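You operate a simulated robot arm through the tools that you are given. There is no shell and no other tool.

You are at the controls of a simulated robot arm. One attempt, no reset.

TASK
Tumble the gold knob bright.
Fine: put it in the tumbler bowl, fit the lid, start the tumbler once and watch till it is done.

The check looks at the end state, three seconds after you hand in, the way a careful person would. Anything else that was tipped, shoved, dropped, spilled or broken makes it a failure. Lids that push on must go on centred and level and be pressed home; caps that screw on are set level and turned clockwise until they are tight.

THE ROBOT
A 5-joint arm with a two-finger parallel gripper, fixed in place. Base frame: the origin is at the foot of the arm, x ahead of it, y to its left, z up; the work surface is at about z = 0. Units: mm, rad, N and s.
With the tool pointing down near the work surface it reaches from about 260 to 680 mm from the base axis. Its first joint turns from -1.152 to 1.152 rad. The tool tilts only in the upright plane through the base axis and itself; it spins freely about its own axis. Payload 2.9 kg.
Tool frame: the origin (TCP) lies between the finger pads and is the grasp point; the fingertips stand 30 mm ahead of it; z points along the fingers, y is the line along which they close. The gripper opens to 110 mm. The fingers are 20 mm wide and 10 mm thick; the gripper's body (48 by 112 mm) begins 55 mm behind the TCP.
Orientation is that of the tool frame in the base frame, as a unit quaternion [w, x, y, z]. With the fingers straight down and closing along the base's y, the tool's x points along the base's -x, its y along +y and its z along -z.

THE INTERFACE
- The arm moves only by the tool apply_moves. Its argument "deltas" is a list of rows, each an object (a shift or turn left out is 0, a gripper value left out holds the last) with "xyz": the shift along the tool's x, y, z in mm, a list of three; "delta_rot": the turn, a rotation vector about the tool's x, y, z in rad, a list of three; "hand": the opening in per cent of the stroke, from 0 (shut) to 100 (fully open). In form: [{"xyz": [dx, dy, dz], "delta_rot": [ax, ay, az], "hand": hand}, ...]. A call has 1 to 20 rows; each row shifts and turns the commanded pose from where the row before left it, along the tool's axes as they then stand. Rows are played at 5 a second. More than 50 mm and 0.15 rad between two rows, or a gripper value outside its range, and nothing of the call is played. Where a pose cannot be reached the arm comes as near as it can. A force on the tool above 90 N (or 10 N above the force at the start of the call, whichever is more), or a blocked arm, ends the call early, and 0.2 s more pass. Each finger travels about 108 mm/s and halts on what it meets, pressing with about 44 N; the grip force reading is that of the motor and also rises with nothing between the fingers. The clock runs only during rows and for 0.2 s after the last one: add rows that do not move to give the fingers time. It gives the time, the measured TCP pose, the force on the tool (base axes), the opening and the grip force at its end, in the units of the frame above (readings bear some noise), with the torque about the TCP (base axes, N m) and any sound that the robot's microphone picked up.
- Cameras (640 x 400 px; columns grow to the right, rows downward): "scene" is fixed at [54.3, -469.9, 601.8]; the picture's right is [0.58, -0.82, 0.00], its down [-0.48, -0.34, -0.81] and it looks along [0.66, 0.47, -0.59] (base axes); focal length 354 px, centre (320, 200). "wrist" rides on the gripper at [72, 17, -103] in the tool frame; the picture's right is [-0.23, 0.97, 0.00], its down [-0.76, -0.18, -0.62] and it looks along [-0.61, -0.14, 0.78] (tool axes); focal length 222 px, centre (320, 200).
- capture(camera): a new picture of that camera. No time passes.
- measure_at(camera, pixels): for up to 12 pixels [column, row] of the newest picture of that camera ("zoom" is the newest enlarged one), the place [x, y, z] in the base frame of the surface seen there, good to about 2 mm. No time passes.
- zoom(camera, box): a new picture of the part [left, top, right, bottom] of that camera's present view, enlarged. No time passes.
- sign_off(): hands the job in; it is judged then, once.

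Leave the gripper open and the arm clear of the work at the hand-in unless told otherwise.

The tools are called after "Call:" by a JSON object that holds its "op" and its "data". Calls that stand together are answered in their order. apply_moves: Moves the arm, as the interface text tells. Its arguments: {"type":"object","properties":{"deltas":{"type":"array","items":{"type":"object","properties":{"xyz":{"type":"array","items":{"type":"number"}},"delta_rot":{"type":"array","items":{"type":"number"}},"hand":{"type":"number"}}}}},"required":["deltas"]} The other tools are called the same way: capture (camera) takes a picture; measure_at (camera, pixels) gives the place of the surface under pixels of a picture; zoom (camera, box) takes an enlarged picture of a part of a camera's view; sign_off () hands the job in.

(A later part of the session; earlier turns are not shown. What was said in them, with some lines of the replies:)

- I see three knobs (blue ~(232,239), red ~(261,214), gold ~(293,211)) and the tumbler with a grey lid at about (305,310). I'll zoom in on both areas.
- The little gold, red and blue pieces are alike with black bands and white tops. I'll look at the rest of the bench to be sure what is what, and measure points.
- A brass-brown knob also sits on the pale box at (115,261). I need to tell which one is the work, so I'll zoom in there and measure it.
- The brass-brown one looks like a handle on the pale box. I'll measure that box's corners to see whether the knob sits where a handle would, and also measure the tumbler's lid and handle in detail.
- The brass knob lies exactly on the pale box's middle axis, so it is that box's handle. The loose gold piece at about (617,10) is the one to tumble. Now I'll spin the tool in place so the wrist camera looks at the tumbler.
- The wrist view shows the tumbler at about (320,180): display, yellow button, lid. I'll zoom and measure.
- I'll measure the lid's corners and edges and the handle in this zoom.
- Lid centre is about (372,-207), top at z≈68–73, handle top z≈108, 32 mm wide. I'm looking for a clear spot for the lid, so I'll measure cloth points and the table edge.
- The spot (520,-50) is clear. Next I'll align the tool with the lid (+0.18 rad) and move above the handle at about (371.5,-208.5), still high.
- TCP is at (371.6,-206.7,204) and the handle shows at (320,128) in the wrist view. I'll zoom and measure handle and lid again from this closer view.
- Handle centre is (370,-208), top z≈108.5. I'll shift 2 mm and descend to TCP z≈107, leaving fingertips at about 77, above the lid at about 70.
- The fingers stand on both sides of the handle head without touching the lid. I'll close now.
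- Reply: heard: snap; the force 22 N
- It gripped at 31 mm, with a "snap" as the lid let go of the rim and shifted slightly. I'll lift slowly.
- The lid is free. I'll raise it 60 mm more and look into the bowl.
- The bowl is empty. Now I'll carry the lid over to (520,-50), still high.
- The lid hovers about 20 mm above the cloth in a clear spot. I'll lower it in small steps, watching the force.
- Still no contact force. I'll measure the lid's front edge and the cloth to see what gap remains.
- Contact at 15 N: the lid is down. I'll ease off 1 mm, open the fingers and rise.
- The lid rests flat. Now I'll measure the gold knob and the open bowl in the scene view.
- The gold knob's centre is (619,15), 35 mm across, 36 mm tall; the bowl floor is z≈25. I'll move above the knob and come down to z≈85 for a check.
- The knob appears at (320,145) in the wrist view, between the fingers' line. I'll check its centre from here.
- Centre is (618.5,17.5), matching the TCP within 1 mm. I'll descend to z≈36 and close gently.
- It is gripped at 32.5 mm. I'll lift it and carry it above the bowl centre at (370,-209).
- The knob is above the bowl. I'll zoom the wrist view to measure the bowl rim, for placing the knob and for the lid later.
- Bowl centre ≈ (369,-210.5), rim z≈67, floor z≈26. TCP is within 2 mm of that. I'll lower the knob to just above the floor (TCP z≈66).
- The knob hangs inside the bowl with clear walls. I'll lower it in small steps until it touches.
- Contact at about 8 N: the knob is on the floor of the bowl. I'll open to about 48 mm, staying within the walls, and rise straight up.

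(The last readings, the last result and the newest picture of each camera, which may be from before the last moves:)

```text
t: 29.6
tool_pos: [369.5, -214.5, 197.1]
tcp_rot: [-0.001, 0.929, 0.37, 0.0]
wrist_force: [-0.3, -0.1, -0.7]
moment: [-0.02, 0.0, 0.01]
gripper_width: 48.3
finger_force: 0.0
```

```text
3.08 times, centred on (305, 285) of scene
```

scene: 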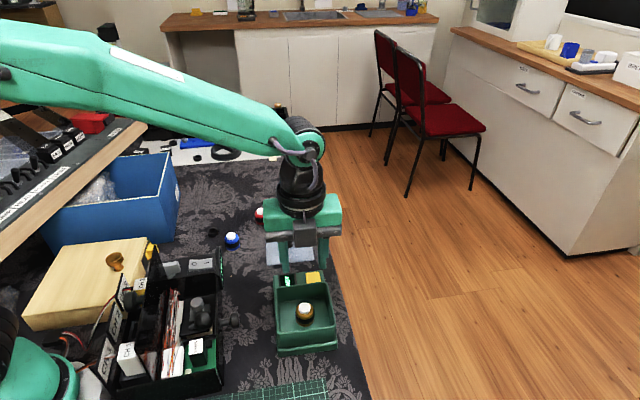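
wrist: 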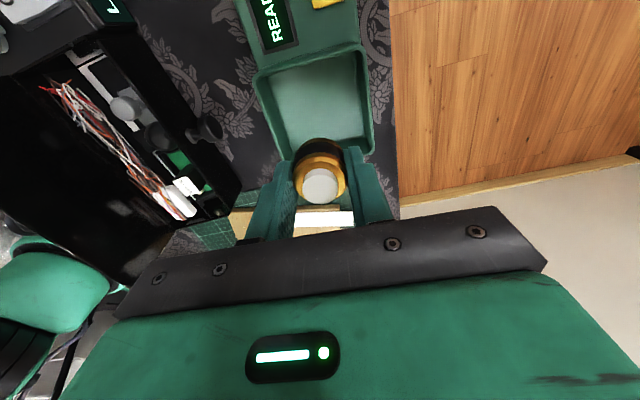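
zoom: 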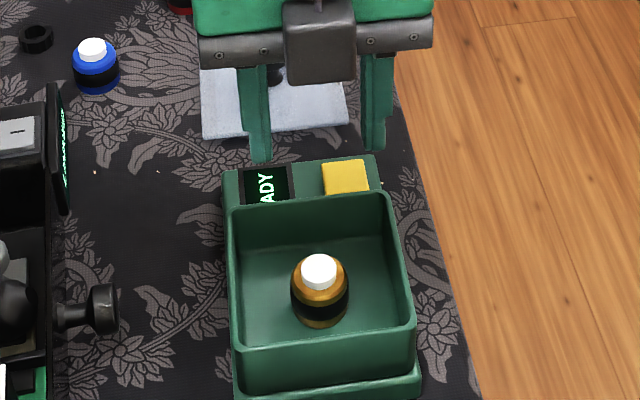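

The knob stands upright in the bowl. Now I'll go back for the lid, stopping above its handle at z≈90 to check.

Call:
{"op": "apply_moves", "data": {"deltas": [{"xyz": [44, -3.3, 0], "hand": 55}, {"xyz": [44, -3.3, 0]}, {"xyz": [44, -3.3, 0]}, {"xyz": [44, -3.3, 0]}, {"xyz": [44.2, -3.2, 0]}, {}, {"xyz": [0, 0, 40]}, {"xyz": [0, 0, 40]}, {"xyz": [0, 0, 22]}, {}, {}]}}

Call:
{"op": "zoom", "data": {"camera": "scene", "box": [230, 180, 340, 280]}}

Call:
{"op": "capture", "data": {"camera": "wrist"}}

Call:
{"op": "measure_at", "data": {"camera": "wrist", "pixels": [[320, 140], [308, 140], [332, 140], [320, 130], [320, 150]]}}

```text
t: 32.0
tool_pos: [519.5, -46.2, 95.9]
tcp_rot: [-0.001, 0.929, 0.37, 0.0]
wrist_force: [1.2, -0.4, 0.3]
moment: [0.0, 0.05, -0.04]
gripper_width: 60.7
finger_force: 0.0
```

```text
4.00 times, centred on (285, 230) of scene
```

zoom: 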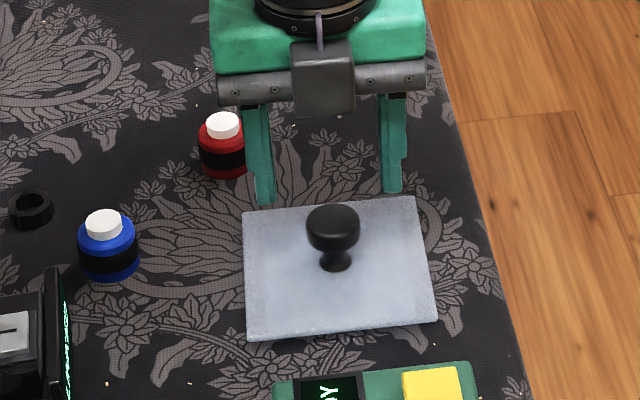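

```text
taken
```

wrist: 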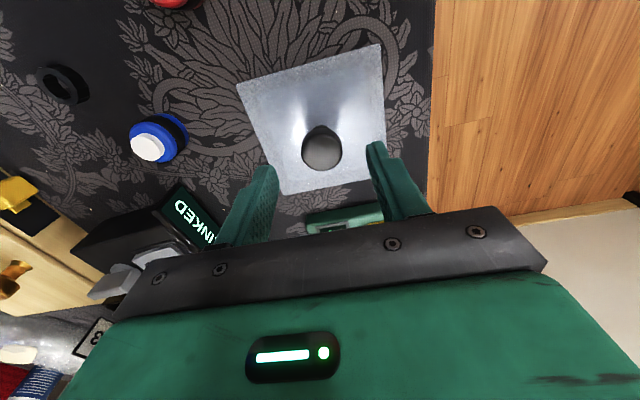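

```text
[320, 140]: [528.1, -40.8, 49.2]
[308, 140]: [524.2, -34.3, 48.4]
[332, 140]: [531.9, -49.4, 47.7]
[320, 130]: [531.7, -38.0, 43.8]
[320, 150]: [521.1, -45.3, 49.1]
```

The handle is centred between the fingers within 1 mm. I'll descend to z≈48 and close.

Call:
{"op": "apply_moves", "data": {"deltas": [{"xyz": [1, 0.5, 25]}, {"xyz": [0, 0, 23]}, {}, {"hand": 35}, {"hand": 0}, {}, {}]}}

Call:
{"op": "zoom", "data": {"camera": "scene", "box": [230, 180, 340, 280]}}

```text
t: 33.6
tool_pos: [520.5, -48.4, 46.4]
tcp_rot: [-0.001, 0.929, 0.369, 0.001]
wrist_force: [0.9, 0.7, 0.1]
moment: [-0.01, -0.04, 0.0]
gripper_width: 30.6
finger_force: 43.9
```

```text
4.00 times, centred on (285, 230) of scene
```

zoom: 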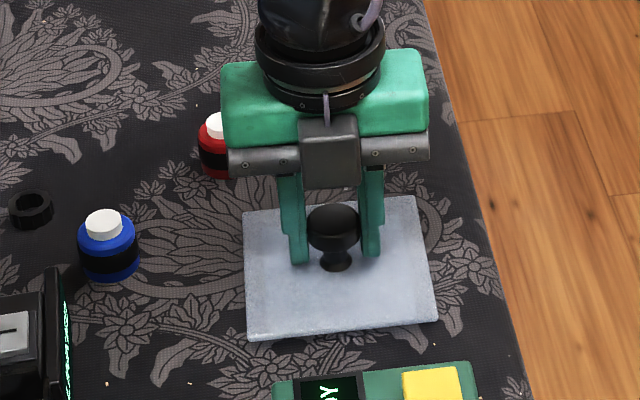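

The handle is gripped. While the bowl is in full view, I'll measure its rim thoroughly in the scene camera for centring.

Call:
{"op": "zoom", "data": {"camera": "scene", "box": [265, 270, 345, 350]}}

```text
5.00 times, centred on (305, 310) of scene
```

zoom: 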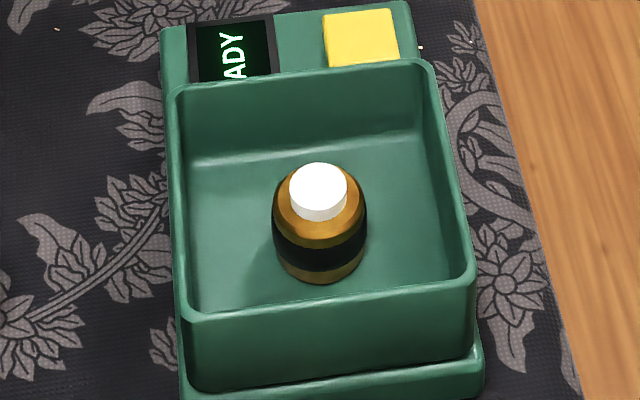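

Call:
{"op": "measure_at", "data": {"camera": "zoom", "pixels": [[175, 130], [178, 190], [181, 250], [439, 110], [452, 180], [465, 245], [220, 84], [300, 75], [390, 65], [230, 310], [320, 300], [420, 287]]}}

```text
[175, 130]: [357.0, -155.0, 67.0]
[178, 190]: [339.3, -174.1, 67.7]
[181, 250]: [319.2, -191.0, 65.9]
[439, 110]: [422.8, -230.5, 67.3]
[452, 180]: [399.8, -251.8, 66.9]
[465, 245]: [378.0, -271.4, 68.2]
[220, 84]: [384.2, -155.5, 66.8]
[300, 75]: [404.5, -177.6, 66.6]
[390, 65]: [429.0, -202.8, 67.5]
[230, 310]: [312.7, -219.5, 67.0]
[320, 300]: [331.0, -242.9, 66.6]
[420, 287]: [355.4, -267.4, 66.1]
```

Fitted bowl centre is about (369.5,-211). I'll lift the lid and carry it back over the bowl, staying high.

Call:
{"op": "apply_moves", "data": {"deltas": [{"xyz": [0, 0, -10]}, {"xyz": [0, 0, -40]}, {"xyz": [0, 0, -45]}, {"xyz": [0, 0, -45]}, {"xyz": [-44.2, 3, 0]}, {"xyz": [-44.2, 3, 0]}, {"xyz": [-44.2, 3, 0]}, {"xyz": [-44.2, 3.1, 0]}, {"xyz": [-44.2, 3.1, 0]}, {}, {"xyz": [0, 0, 30]}, {"xyz": [0, 0, 22]}, {}, {}]}}

Call:
{"op": "capture", "data": {"camera": "wrist"}}

Call:
{"op": "zoom", "data": {"camera": "scene", "box": [250, 230, 360, 350]}}

```text
t: 36.6
tool_pos: [371.0, -206.6, 135.4]
tcp_rot: [-0.001, 0.929, 0.369, 0.0]
wrist_force: [0.2, -0.2, -0.4]
moment: [-0.01, 0.0, -0.02]
gripper_width: 30.8
finger_force: 44.1
```

```text
taken
```

wrist: 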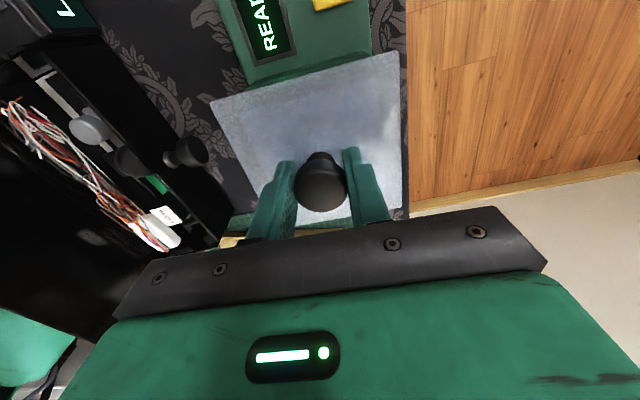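

```text
3.33 times, centred on (305, 290) of scene
```

zoom: 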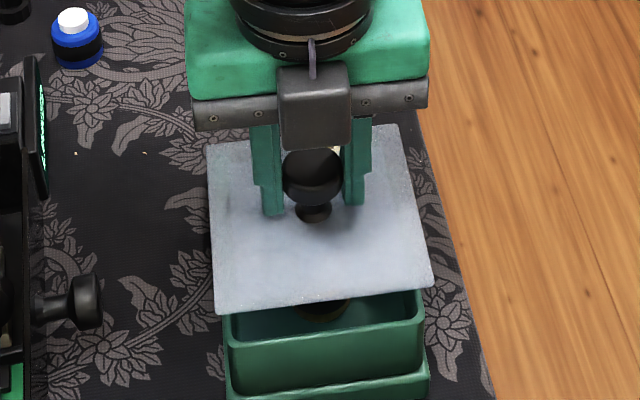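

The lid hovers above the bowl. The pose reading wanders by a couple of mm, so I'll take readings with still rows while lowering to z≈118.

Call:
{"op": "apply_moves", "data": {"deltas": [{"xyz": [0, 0, 9]}, {"xyz": [0, 0, 8]}, {}, {}]}}

Call:
{"op": "apply_moves", "data": {"deltas": [{}]}}

Call:
{"op": "apply_moves", "data": {"deltas": [{}]}}

Call:
{"op": "zoom", "data": {"camera": "scene", "box": [265, 270, 345, 350]}}

Call:
{"op": "capture", "data": {"camera": "wrist"}}

```text
t: 37.6
tool_pos: [369.6, -209.4, 119.4]
tcp_rot: [0.0, 0.929, 0.37, 0.0]
wrist_force: [0.3, -0.4, 0.6]
moment: [-0.01, -0.02, -0.02]
gripper_width: 30.9
finger_force: 43.9
```

```text
t: 38.0
tool_pos: [370.1, -208.5, 118.3]
tcp_rot: [0.001, 0.929, 0.37, -0.001]
wrist_force: [-0.1, 0.4, -0.6]
moment: [0.04, 0.0, -0.01]
gripper_width: 30.8
finger_force: 44.1
```

```text
t: 38.4
tool_pos: [369.9, -209.1, 119.7]
tcp_rot: [0.0, 0.929, 0.369, 0.0]
wrist_force: [-0.6, 0.7, -0.5]
moment: [-0.02, 0.01, 0.0]
gripper_width: 31.0
finger_force: 44.1
```

```text
5.00 times, centred on (305, 310) of scene
```

zoom: 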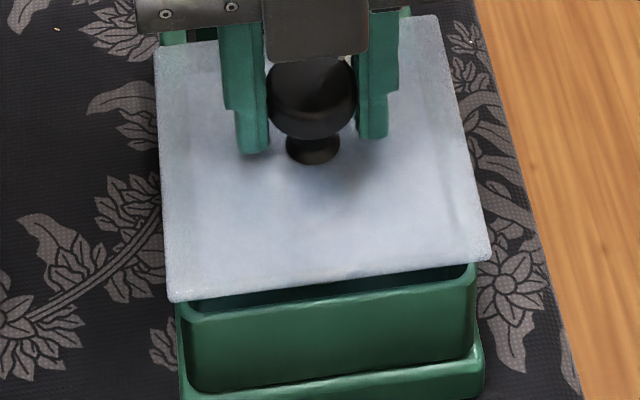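

```text
taken
```

wrist: 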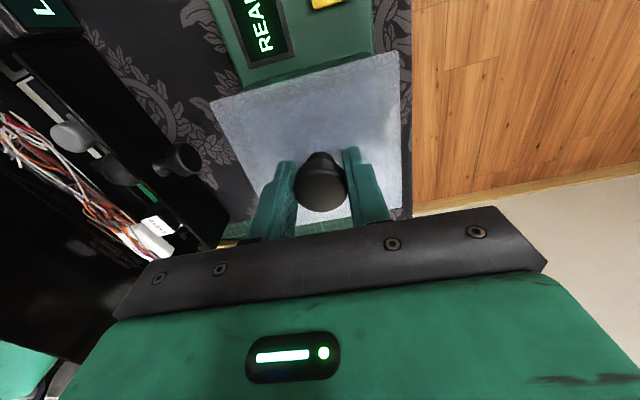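

Call:
{"op": "measure_at", "data": {"camera": "zoom", "pixels": [[160, 100], [165, 180], [171, 260], [449, 90], [466, 170], [482, 235], [190, 50], [425, 20], [220, 292], [320, 280], [440, 264], [200, 303]]}}

```text
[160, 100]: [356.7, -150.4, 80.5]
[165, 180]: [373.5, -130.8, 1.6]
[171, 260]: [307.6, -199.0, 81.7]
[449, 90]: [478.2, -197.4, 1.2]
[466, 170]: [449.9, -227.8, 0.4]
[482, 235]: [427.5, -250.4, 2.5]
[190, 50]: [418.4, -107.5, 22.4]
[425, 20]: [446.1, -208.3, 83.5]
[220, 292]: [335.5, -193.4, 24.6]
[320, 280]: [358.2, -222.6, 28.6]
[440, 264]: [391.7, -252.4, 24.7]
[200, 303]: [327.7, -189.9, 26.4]
```

I need the held lid's offset from the bowl centre. I'll measure lid corners from the wrist view, with the bowl's outer features as reference.

Call:
{"op": "zoom", "data": {"camera": "wrist", "box": [200, 30, 420, 230]}}

Call:
{"op": "measure_at", "data": {"camera": "wrist", "pixels": [[214, 103], [230, 97], [300, 78], [370, 61], [393, 56], [396, 100], [398, 130], [224, 125], [235, 150], [399, 190], [250, 80], [240, 186]]}}

```text
2.00 times, centred on (310, 130) of wrist
```

zoom: 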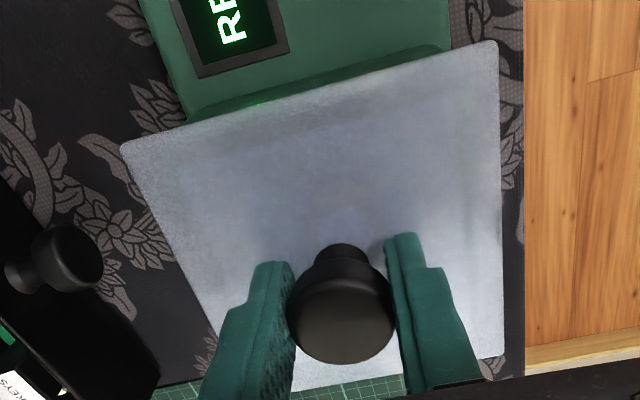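

```text
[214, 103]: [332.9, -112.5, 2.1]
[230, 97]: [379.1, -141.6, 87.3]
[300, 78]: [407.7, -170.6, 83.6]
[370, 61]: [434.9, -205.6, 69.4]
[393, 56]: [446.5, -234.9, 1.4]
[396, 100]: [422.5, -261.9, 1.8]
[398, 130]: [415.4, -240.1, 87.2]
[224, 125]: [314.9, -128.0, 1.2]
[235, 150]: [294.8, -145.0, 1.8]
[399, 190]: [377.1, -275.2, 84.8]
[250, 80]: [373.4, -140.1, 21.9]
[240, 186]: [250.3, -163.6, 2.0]
```

Lid edges versus bowl edges agree within about 1 mm in both directions. I'll lower closer, to z≈112, and look again.

Call:
{"op": "apply_moves", "data": {"deltas": [{"xyz": [0, 0, 3]}, {"xyz": [0, 0, 2]}, {}, {}]}}

Call:
{"op": "zoom", "data": {"camera": "scene", "box": [265, 270, 345, 350]}}

```text
t: 39.4
tool_pos: [368.5, -210.9, 113.7]
tcp_rot: [0.0, 0.929, 0.369, 0.0]
wrist_force: [0.8, 0.0, -0.1]
moment: [-0.03, 0.03, 0.03]
gripper_width: 30.8
finger_force: 43.9
```

```text
5.00 times, centred on (305, 310) of scene
```

zoom: 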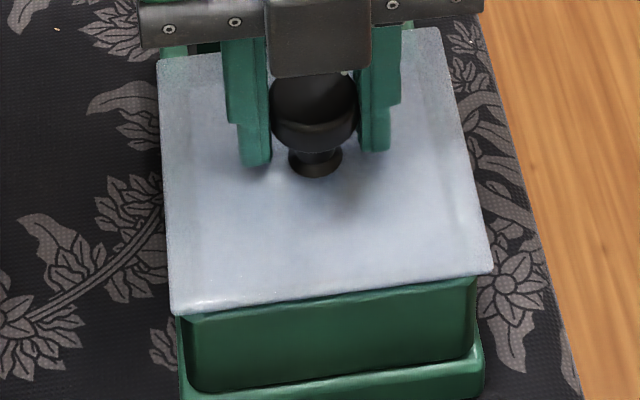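

Compared with the originally seated lid's corner pixels, the lid is about 1 mm over in tool +y and 1 mm short in tool x. I'll correct that and lower to first contact.

Call:
{"op": "apply_moves", "data": {"deltas": [{"xyz": [1, -0.9, 0]}, {"xyz": [0, 0, 1.5]}, {}, {}]}}

Call:
{"op": "apply_moves", "data": {"deltas": [{"xyz": [0, 0, 1.5]}, {}]}}

```text
t: 40.4
tool_pos: [369.8, -208.9, 112.1]
tcp_rot: [-0.001, 0.929, 0.37, 0.0]
wrist_force: [0.4, 0.3, -0.6]
moment: [0.03, -0.02, -0.01]
gripper_width: 30.9
finger_force: 44.0
```

```text
t: 41.0
tool_pos: [368.9, -207.7, 110.8]
tcp_rot: [-0.001, 0.929, 0.37, -0.001]
wrist_force: [-0.2, -0.4, -0.6]
moment: [0.0, 0.01, -0.02]
gripper_width: 30.7
finger_force: 44.1
```

No contact yet at z≈111. I'll keep lowering in 1.5 mm steps.

Call:
{"op": "apply_moves", "data": {"deltas": [{"xyz": [0, 0, 1.5]}, {}]}}

Call:
{"op": "apply_moves", "data": {"deltas": [{"xyz": [0, 0, 1]}, {}]}}

Call:
{"op": "zoom", "data": {"camera": "scene", "box": [265, 270, 345, 350]}}

```text
t: 41.6
tool_pos: [370.0, -208.7, 108.9]
tcp_rot: [0.0, 0.929, 0.369, -0.001]
wrist_force: [0.6, 0.1, -0.2]
moment: [0.0, -0.05, -0.04]
gripper_width: 30.8
finger_force: 44.7
```

```text
t: 42.2
tool_pos: [368.0, -209.3, 107.1]
tcp_rot: [0.001, 0.929, 0.37, 0.0]
wrist_force: [0.5, 0.5, -0.9]
moment: [-0.02, 0.0, -0.02]
gripper_width: 30.6
finger_force: 44.3
```

```text
5.00 times, centred on (305, 310) of scene
```

zoom: 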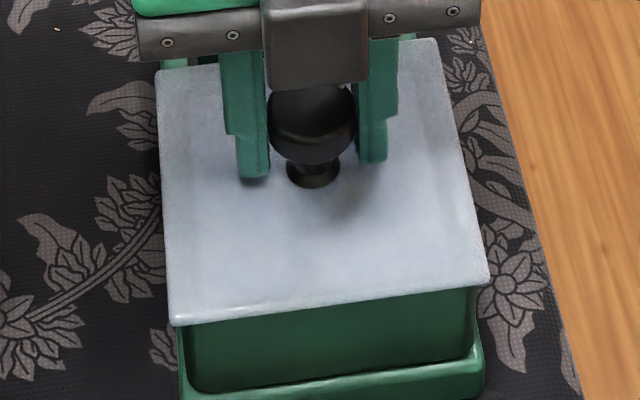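

The corner pixels now nearly match the original seat. I'll continue in 1 mm steps.

Call:
{"op": "apply_moves", "data": {"deltas": [{"xyz": [0, 0, 1]}, {}]}}

Call:
{"op": "apply_moves", "data": {"deltas": [{"xyz": [0, 0, 1]}, {}]}}

```text
t: 42.8
tool_pos: [369.4, -209.6, 105.5]
tcp_rot: [0.0, 0.929, 0.37, 0.0]
wrist_force: [0.5, 0.2, -1.2]
moment: [0.02, 0.0, -0.01]
gripper_width: 30.9
finger_force: 44.1
```

```text
t: 43.4
tool_pos: [370.0, -208.8, 106.3]
tcp_rot: [-0.001, 0.929, 0.37, 0.0]
wrist_force: [0.0, 0.1, -1.2]
moment: [0.02, -0.01, -0.01]
gripper_width: 31.1
finger_force: 44.6
```

Call:
{"op": "apply_moves", "data": {"deltas": [{"xyz": [0, 0, 1]}, {}]}}

Call:
{"op": "zoom", "data": {"camera": "scene", "box": [265, 270, 345, 350]}}

Call:
{"op": "capture", "data": {"camera": "wrist"}}

```text
t: 44.0
tool_pos: [369.8, -208.3, 105.2]
tcp_rot: [0.001, 0.929, 0.369, 0.0]
wrist_force: [-13.6, 3.0, 31.8]
moment: [0.16, 0.39, -0.08]
gripper_width: 31.0
finger_force: 43.8
heard: snap
```

```text
5.00 times, centred on (305, 310) of scene
```

zoom: 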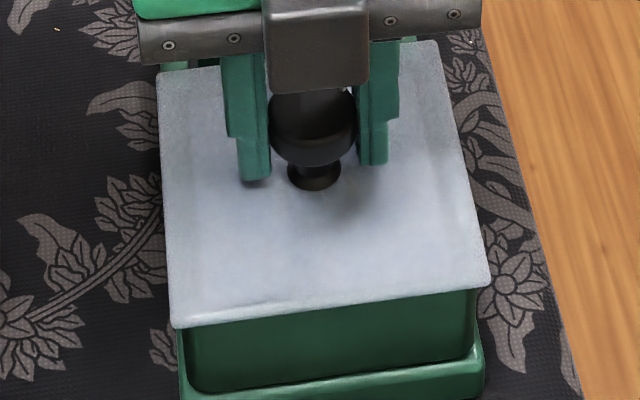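

```text
taken
```

wrist: 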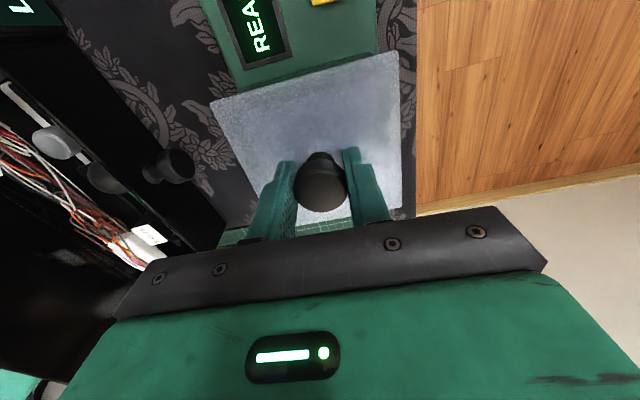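

A "snap" at 32 N: the lid clicked in. I'll press a touch more to be sure it's home.

Call:
{"op": "apply_moves", "data": {"deltas": [{"xyz": [0, 0, 0.6]}, {}]}}

```text
t: 44.6
tool_pos: [368.4, -209.1, 106.0]
tcp_rot: [0.001, 0.93, 0.368, 0.0]
wrist_force: [-20.7, -1.3, 45.9]
moment: [0.09, 0.54, 0.03]
gripper_width: 31.0
finger_force: 43.9
```

Firm at 46 N with no more travel: it's home. I'll unload the press, open, rise and check.

Call:
{"op": "apply_moves", "data": {"deltas": [{"xyz": [0, 0, -1.2]}, {}, {"hand": 45}, {}, {}, {"xyz": [0, 0, -25]}, {"xyz": [0, 0, -40]}, {"xyz": [0, 0, -30]}, {}]}}

Call:
{"op": "zoom", "data": {"camera": "scene", "box": [265, 270, 345, 350]}}

Call:
{"op": "capture", "data": {"camera": "wrist"}}

Call:
{"op": "zoom", "data": {"camera": "wrist", "box": [230, 0, 410, 200]}}

```text
t: 46.6
tool_pos: [367.4, -207.1, 199.9]
tcp_rot: [0.0, 0.929, 0.369, -0.001]
wrist_force: [-0.1, 0.3, 0.0]
moment: [0.02, -0.01, -0.02]
gripper_width: 49.3
finger_force: 0.1
```

```text
5.00 times, centred on (305, 310) of scene
```

zoom: 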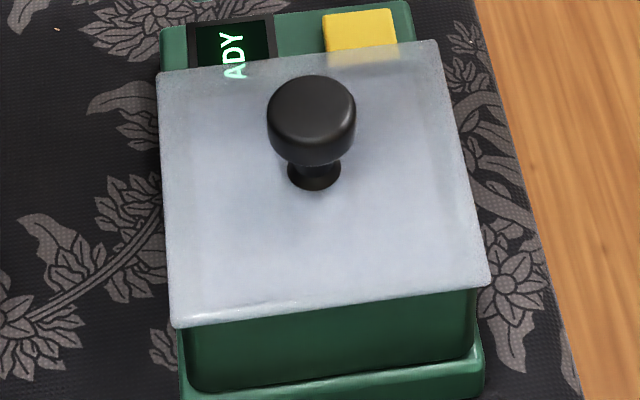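

```text
taken
```

wrist: 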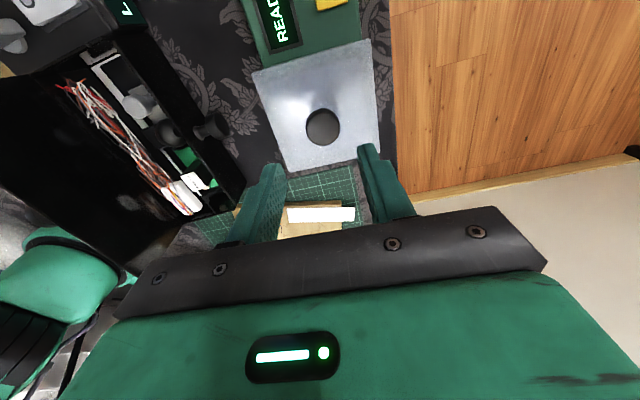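

```text
2.00 times, centred on (320, 100) of wrist
```

zoom: 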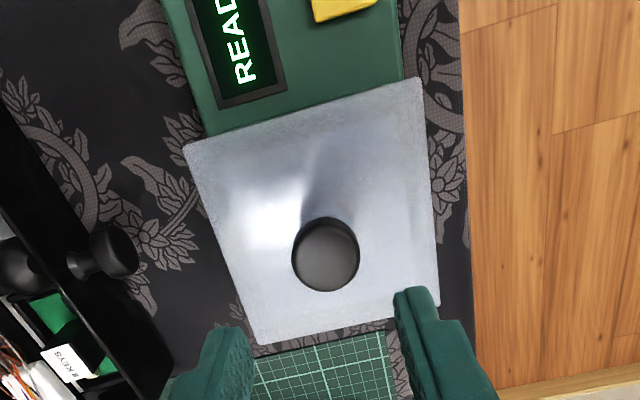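

The lid looks level and centred. I'll compare with the identical zoom I took at the start.

Call:
{"op": "zoom", "data": {"camera": "scene", "box": [250, 255, 362, 365]}}

Call:
{"op": "measure_at", "data": {"camera": "scene", "pixels": [[303, 290], [303, 285], [303, 295], [313, 276], [318, 275], [308, 276]]}}

```text
3.64 times, centred on (306, 310) of scene
```

zoom: 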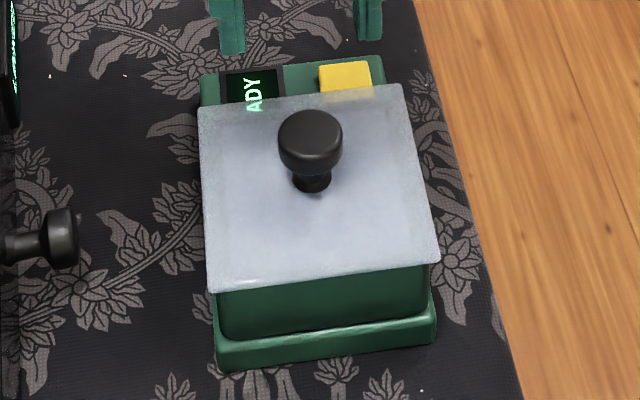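

```text
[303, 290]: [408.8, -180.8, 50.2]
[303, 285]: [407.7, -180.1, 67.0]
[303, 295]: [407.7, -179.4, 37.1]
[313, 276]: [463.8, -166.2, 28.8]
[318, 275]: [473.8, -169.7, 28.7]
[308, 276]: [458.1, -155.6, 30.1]
```

The lid sits exactly as it did at the start. Next is the yellow button: I'll move back to see it with the wrist camera, closing the fingers on the way.

Call:
{"op": "apply_moves", "data": {"deltas": [{"xyz": [45, 8, 0], "hand": 0}, {"xyz": [45, 8, 0]}, {"xyz": [45, 8, 0]}, {"xyz": [0, 8, 20]}, {}, {}, {}]}}

Call:
{"op": "capture", "data": {"camera": "wrist"}}

Call:
{"op": "capture", "data": {"camera": "scene"}}

```text
t: 48.2
tool_pos: [488.9, -136.6, 179.9]
tcp_rot: [0.0, 0.929, 0.369, 0.0]
wrist_force: [0.6, 0.4, 0.0]
moment: [0.04, -0.01, 0.01]
gripper_width: 0.3
finger_force: 37.5
```

```text
taken
```

wrist: 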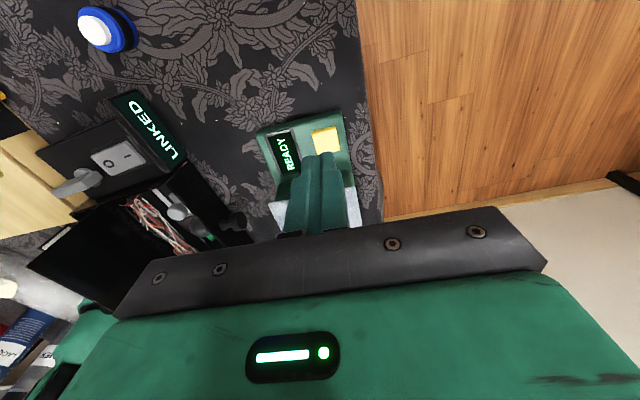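

```text
taken
```

scene: 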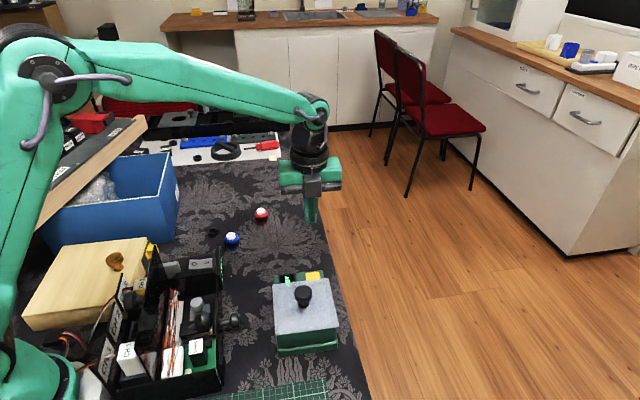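

The button shows at about (325,140) in the wrist view and (313,276) in the scene. I'll zoom on both and measure.

Call:
{"op": "zoom", "data": {"camera": "scene", "box": [270, 262, 340, 292]}}

Call:
{"op": "zoom", "data": {"camera": "wrist", "box": [250, 100, 370, 175]}}

Call:
{"op": "measure_at", "data": {"camera": "zoom", "pixels": [[335, 170], [470, 150], [350, 270], [490, 250], [405, 160], [410, 215], [300, 150], [430, 120], [520, 220]]}}

```text
9.14 times, centred on (305, 277) of scene
```

zoom: 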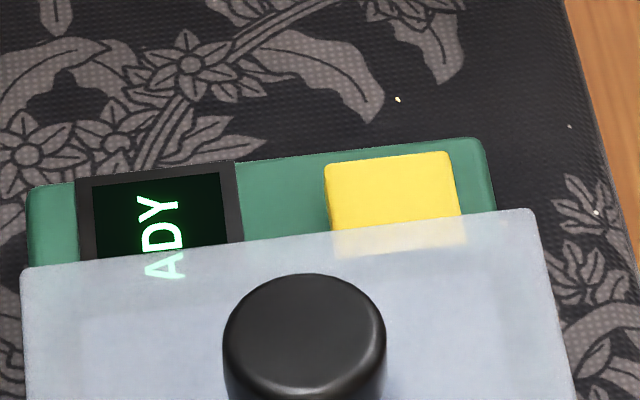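

```text
5.33 times, centred on (310, 138) of wrist
```

zoom: 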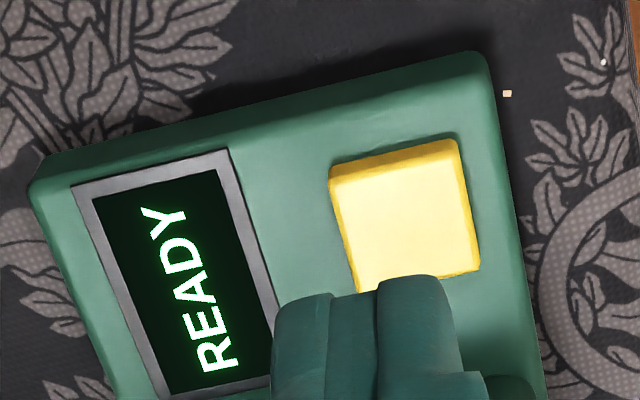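

```text
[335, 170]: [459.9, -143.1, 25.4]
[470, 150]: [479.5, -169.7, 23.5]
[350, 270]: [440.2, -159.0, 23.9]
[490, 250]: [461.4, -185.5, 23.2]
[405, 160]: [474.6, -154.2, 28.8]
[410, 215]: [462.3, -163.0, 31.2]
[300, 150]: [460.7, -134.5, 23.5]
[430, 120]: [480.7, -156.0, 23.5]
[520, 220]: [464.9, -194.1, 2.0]
```

Button centre is (462,-163), top z≈31, about 26 mm square; the closed fingertips (20×20) fit on it. I'll move above it and stop with tips about 14 mm over it.

Call:
{"op": "apply_moves", "data": {"deltas": [{"xyz": [-37.4, 0.9, 0]}, {}, {"xyz": [0, 0, 40]}, {"xyz": [0, 0, 40]}, {"xyz": [0, 0, 25]}, {}, {}]}}

Call:
{"op": "capture", "data": {"camera": "wrist"}}

Call:
{"op": "zoom", "data": {"camera": "scene", "box": [270, 230, 350, 300]}}

Call:
{"op": "zoom", "data": {"camera": "wrist", "box": [250, 110, 390, 200]}}

```text
t: 49.8
tool_pos: [462.1, -164.4, 76.1]
tcp_rot: [0.0, 0.929, 0.37, 0.0]
wrist_force: [0.1, 0.0, 1.1]
moment: [-0.02, -0.01, 0.01]
gripper_width: 0.0
finger_force: 37.5
```

```text
taken
```

wrist: 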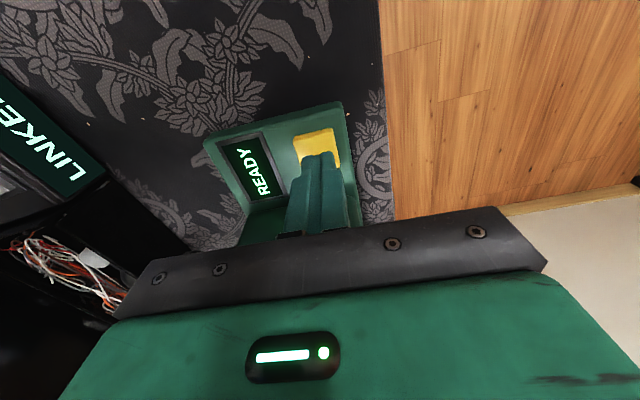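

```text
5.71 times, centred on (310, 265) of scene
```

zoom: 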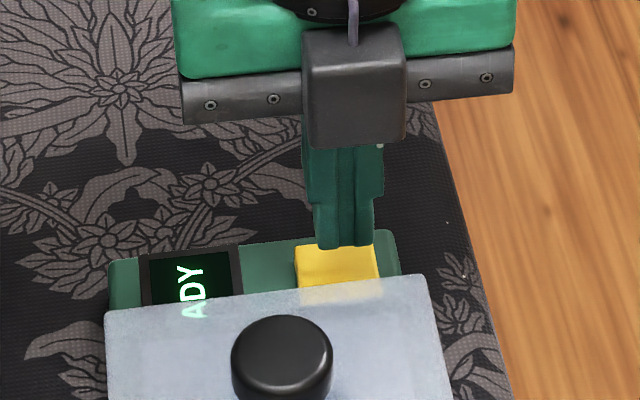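

```text
4.44 times, centred on (320, 155) of wrist
```

zoom: 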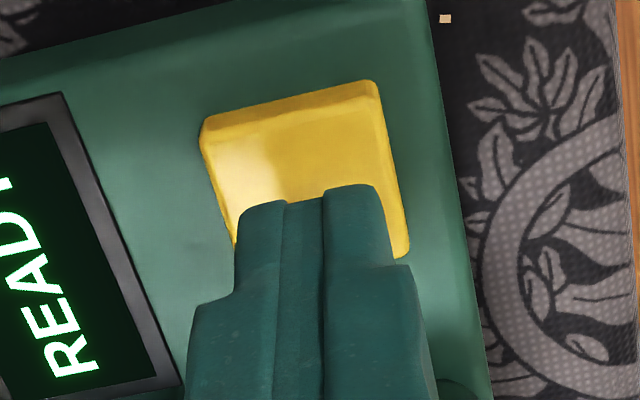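

The tips sit about 1.5 mm to one side of centre. I'll correct slightly, go down 12 mm, and then press in small steps.

Call:
{"op": "apply_moves", "data": {"deltas": [{"xyz": [-1, -1.5, 0]}, {"xyz": [0, 0, 8]}, {"xyz": [0, 0, 4]}, {}, {}]}}

Call:
{"op": "zoom", "data": {"camera": "scene", "box": [270, 230, 350, 300]}}

Call:
{"op": "zoom", "data": {"camera": "wrist", "box": [250, 110, 390, 200]}}

```text
t: 51.0
tool_pos: [461.7, -164.8, 63.5]
tcp_rot: [0.0, 0.929, 0.369, 0.0]
wrist_force: [0.4, 0.7, 0.7]
moment: [0.03, -0.03, 0.01]
gripper_width: 0.2
finger_force: 37.6
```

```text
5.71 times, centred on (310, 265) of scene
```

zoom: 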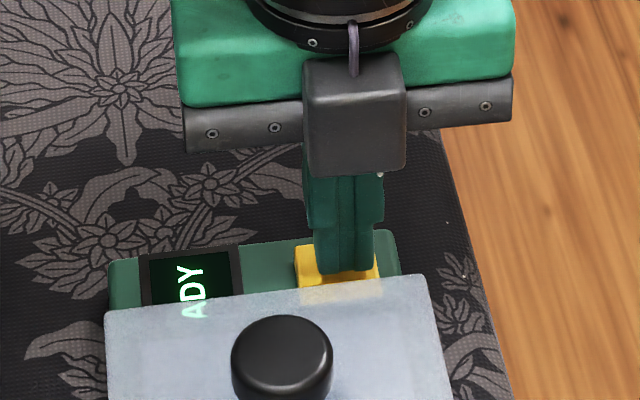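

```text
4.44 times, centred on (320, 155) of wrist
```

zoom: 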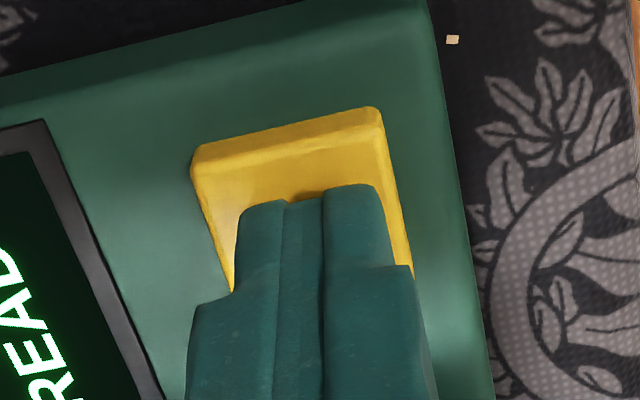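

All of the fingertip is on the button. One more millimetre over, then I'll press in 1 mm steps.

Call:
{"op": "apply_moves", "data": {"deltas": [{"xyz": [0, -1.2, 0]}, {"xyz": [0, 0, 1]}, {}]}}

Call:
{"op": "apply_moves", "data": {"deltas": [{"xyz": [0, 0, 1]}, {}]}}

```text
t: 51.8
tool_pos: [460.2, -163.9, 61.3]
tcp_rot: [0.001, 0.929, 0.37, -0.001]
wrist_force: [0.6, 0.6, 0.8]
moment: [-0.01, -0.02, 0.02]
gripper_width: 0.0
finger_force: 37.9
```

```text
t: 52.4
tool_pos: [459.8, -164.7, 59.7]
tcp_rot: [0.0, 0.929, 0.37, 0.0]
wrist_force: [0.0, -0.7, -0.2]
moment: [0.0, -0.02, -0.01]
gripper_width: 0.0
finger_force: 37.7
```

Call:
{"op": "apply_moves", "data": {"deltas": [{"xyz": [0, 0, 1]}, {}]}}

```text
t: 53.0
tool_pos: [460.8, -163.7, 60.0]
tcp_rot: [0.001, 0.929, 0.37, 0.0]
wrist_force: [-0.5, 0.3, 0.3]
moment: [0.01, 0.06, -0.01]
gripper_width: 0.0
finger_force: 37.9
```

Call:
{"op": "apply_moves", "data": {"deltas": [{"xyz": [0, 0, 1]}, {}]}}

Call:
{"op": "zoom", "data": {"camera": "scene", "box": [270, 230, 350, 300]}}

```text
t: 53.6
tool_pos: [459.9, -165.1, 59.5]
tcp_rot: [0.0, 0.929, 0.369, 0.0]
wrist_force: [0.9, 0.4, 1.0]
moment: [-0.03, -0.04, 0.0]
gripper_width: 0.0
finger_force: 37.7
```

```text
5.71 times, centred on (310, 265) of scene
```

zoom: 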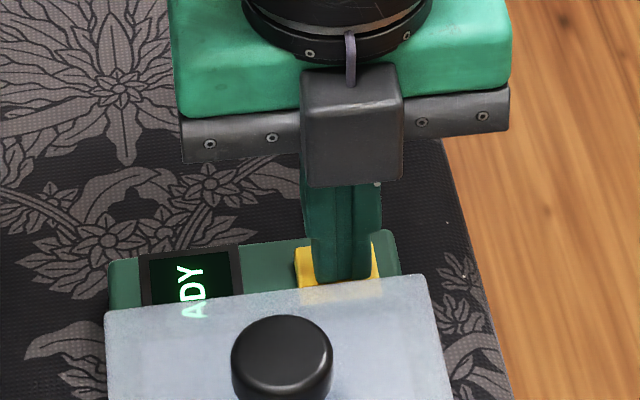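

Still no contact force. I'll continue in 1 mm steps.

Call:
{"op": "apply_moves", "data": {"deltas": [{"xyz": [0, 0, 1]}, {}]}}

```text
t: 54.2
tool_pos: [460.5, -165.7, 58.4]
tcp_rot: [-0.001, 0.929, 0.369, 0.0]
wrist_force: [-0.1, 0.2, 1.5]
moment: [-0.02, -0.03, 0.01]
gripper_width: 0.0
finger_force: 37.5
heard: click
```

A click. I'll rise straight away so it's pressed only once, and read the display.

Call:
{"op": "apply_moves", "data": {"deltas": [{"xyz": [0, 0, -15]}, {"xyz": [0, 0, -40]}, {"xyz": [0, 0, -40]}, {}]}}

Call:
{"op": "capture", "data": {"camera": "wrist"}}

Call:
{"op": "zoom", "data": {"camera": "scene", "box": [250, 255, 362, 365]}}

Call:
{"op": "zoom", "data": {"camera": "wrist", "box": [200, 90, 390, 220]}}

```text
t: 55.2
tool_pos: [460.6, -162.9, 154.0]
tcp_rot: [0.0, 0.929, 0.37, 0.0]
wrist_force: [0.2, 0.6, -0.7]
moment: [-0.01, -0.01, -0.03]
gripper_width: 0.2
finger_force: 37.6
```

```text
taken
```

wrist: 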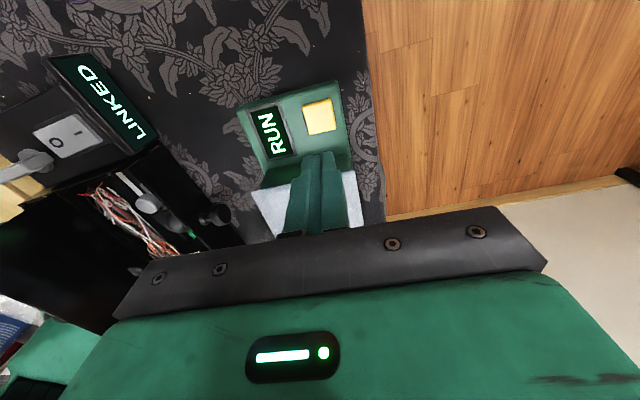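

```text
3.64 times, centred on (306, 310) of scene
```

zoom: 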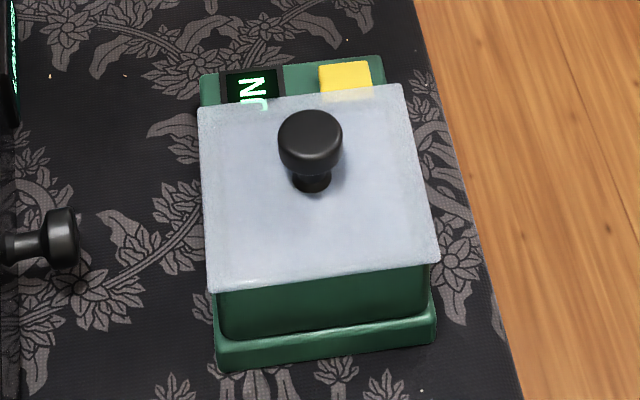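

```text
3.08 times, centred on (295, 155) of wrist
```

zoom: 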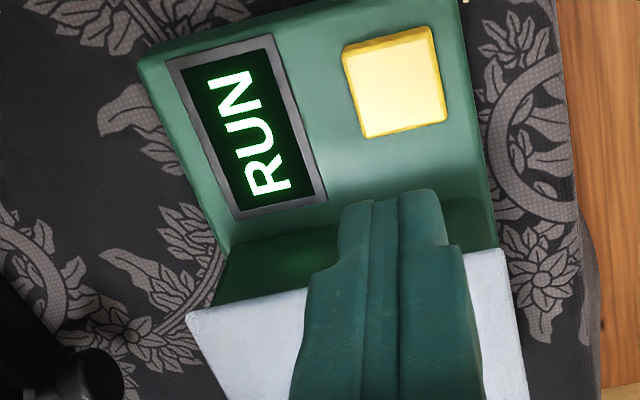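

The display reads RUN. I'll back the arm away over the clear bench, opening the gripper, keep the display in view and wait.

Call:
{"op": "apply_moves", "data": {"deltas": [{"xyz": [40, 0, -30], "hand": 60}, {"xyz": [40, 0, -30]}, {"xyz": [0, 0, -20]}, {}, {}, {}, {}, {}, {}, {}, {}, {}, {}, {}, {}, {}, {}, {}, {}, {}]}}

Call:
{"op": "capture", "data": {"camera": "wrist"}}

Call:
{"op": "capture", "data": {"camera": "scene"}}

```text
t: 59.4
tool_pos: [518.7, -110.4, 232.9]
tcp_rot: [0.0, 0.929, 0.37, 0.0]
wrist_force: [0.2, -0.7, 0.1]
moment: [-0.01, -0.01, -0.01]
gripper_width: 66.0
finger_force: 0.1
```

```text
taken
```

wrist: 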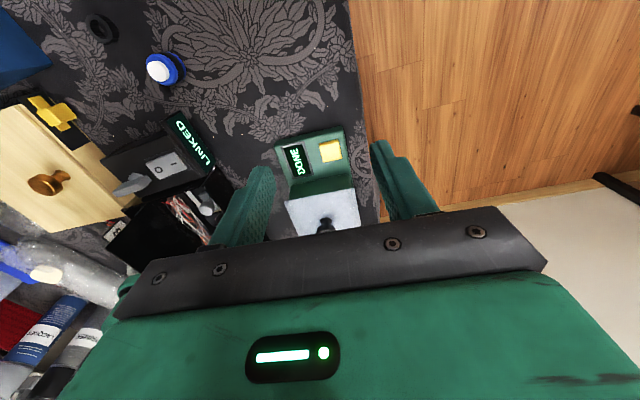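

```text
taken
```

scene: 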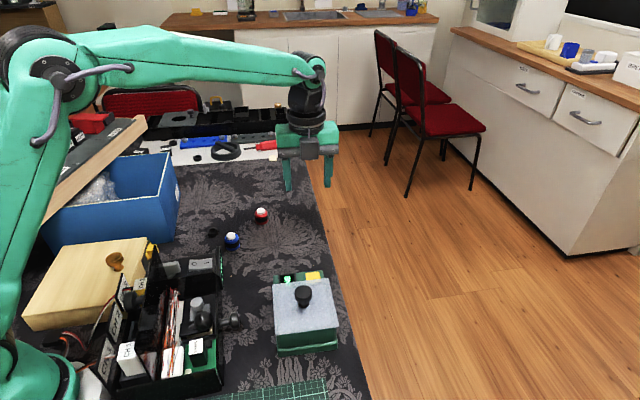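

Call:
{"op": "zoom", "data": {"camera": "wrist", "box": [260, 115, 380, 235]}}

Call:
{"op": "zoom", "data": {"camera": "scene", "box": [180, 190, 350, 360]}}

Call:
{"op": "apply_moves", "data": {"deltas": [{"hand": 100}, {}, {}, {}, {}]}}

```text
3.33 times, centred on (320, 175) of wrist
```

zoom: 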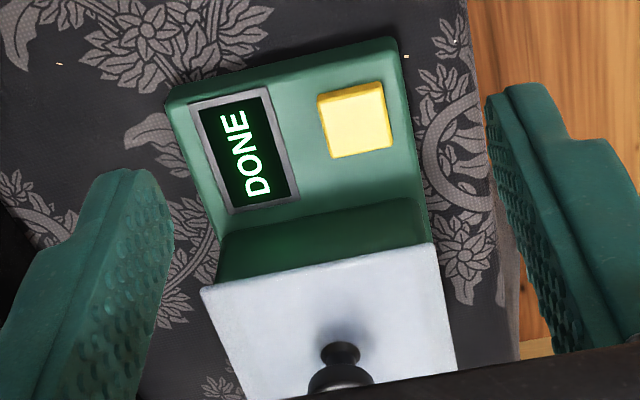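

```text
2.35 times, centred on (265, 275) of scene
```

zoom: 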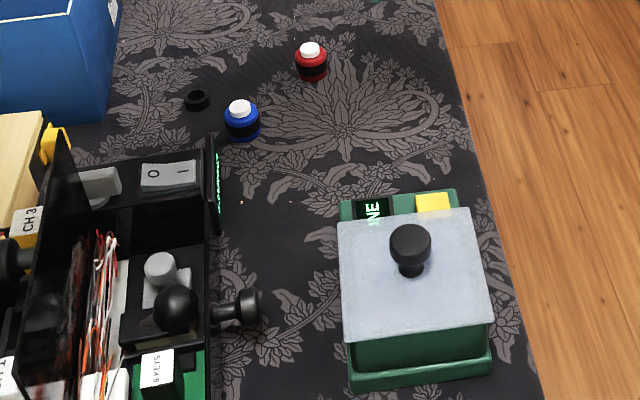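

```text
t: 60.6
tool_pos: [518.5, -111.0, 233.6]
tcp_rot: [0.0, 0.929, 0.37, 0.0]
wrist_force: [-0.5, -0.5, -1.2]
moment: [0.0, -0.02, 0.02]
gripper_width: 110.1
finger_force: 0.0
```

The display reads DONE. The lid is level and seated, the red and blue knobs stand where they were, and the gripper is open with the arm clear. I'm handing in.

Call:
{"op": "sign_off", "data": {}}

```text
The job is handed in.
```

The gold knob has been through one full tumbler run. The display went from READY to RUN to DONE, and I've handed the job in. I left the lid on afterwards, so I haven't looked at the knob's finish.

- **Knob:** I took the loose gold piece with the black band and white top. There is also a brass-coloured knob on the pale wooden box. It sits exactly on that box's middle line, so I treated it as the box's handle and left it alone.
- **Lid:** It went back on centred and level and snapped in. I then pressed to about 46 N with no further travel. It matches the position it had at the start to within about a millimetre.
- **Start button:** I pressed it until it clicked, once.
- **Everything else:** The red and blue knobs and the other things on the bench look untouched. The gripper is open and the arm is clear of the tumbler.
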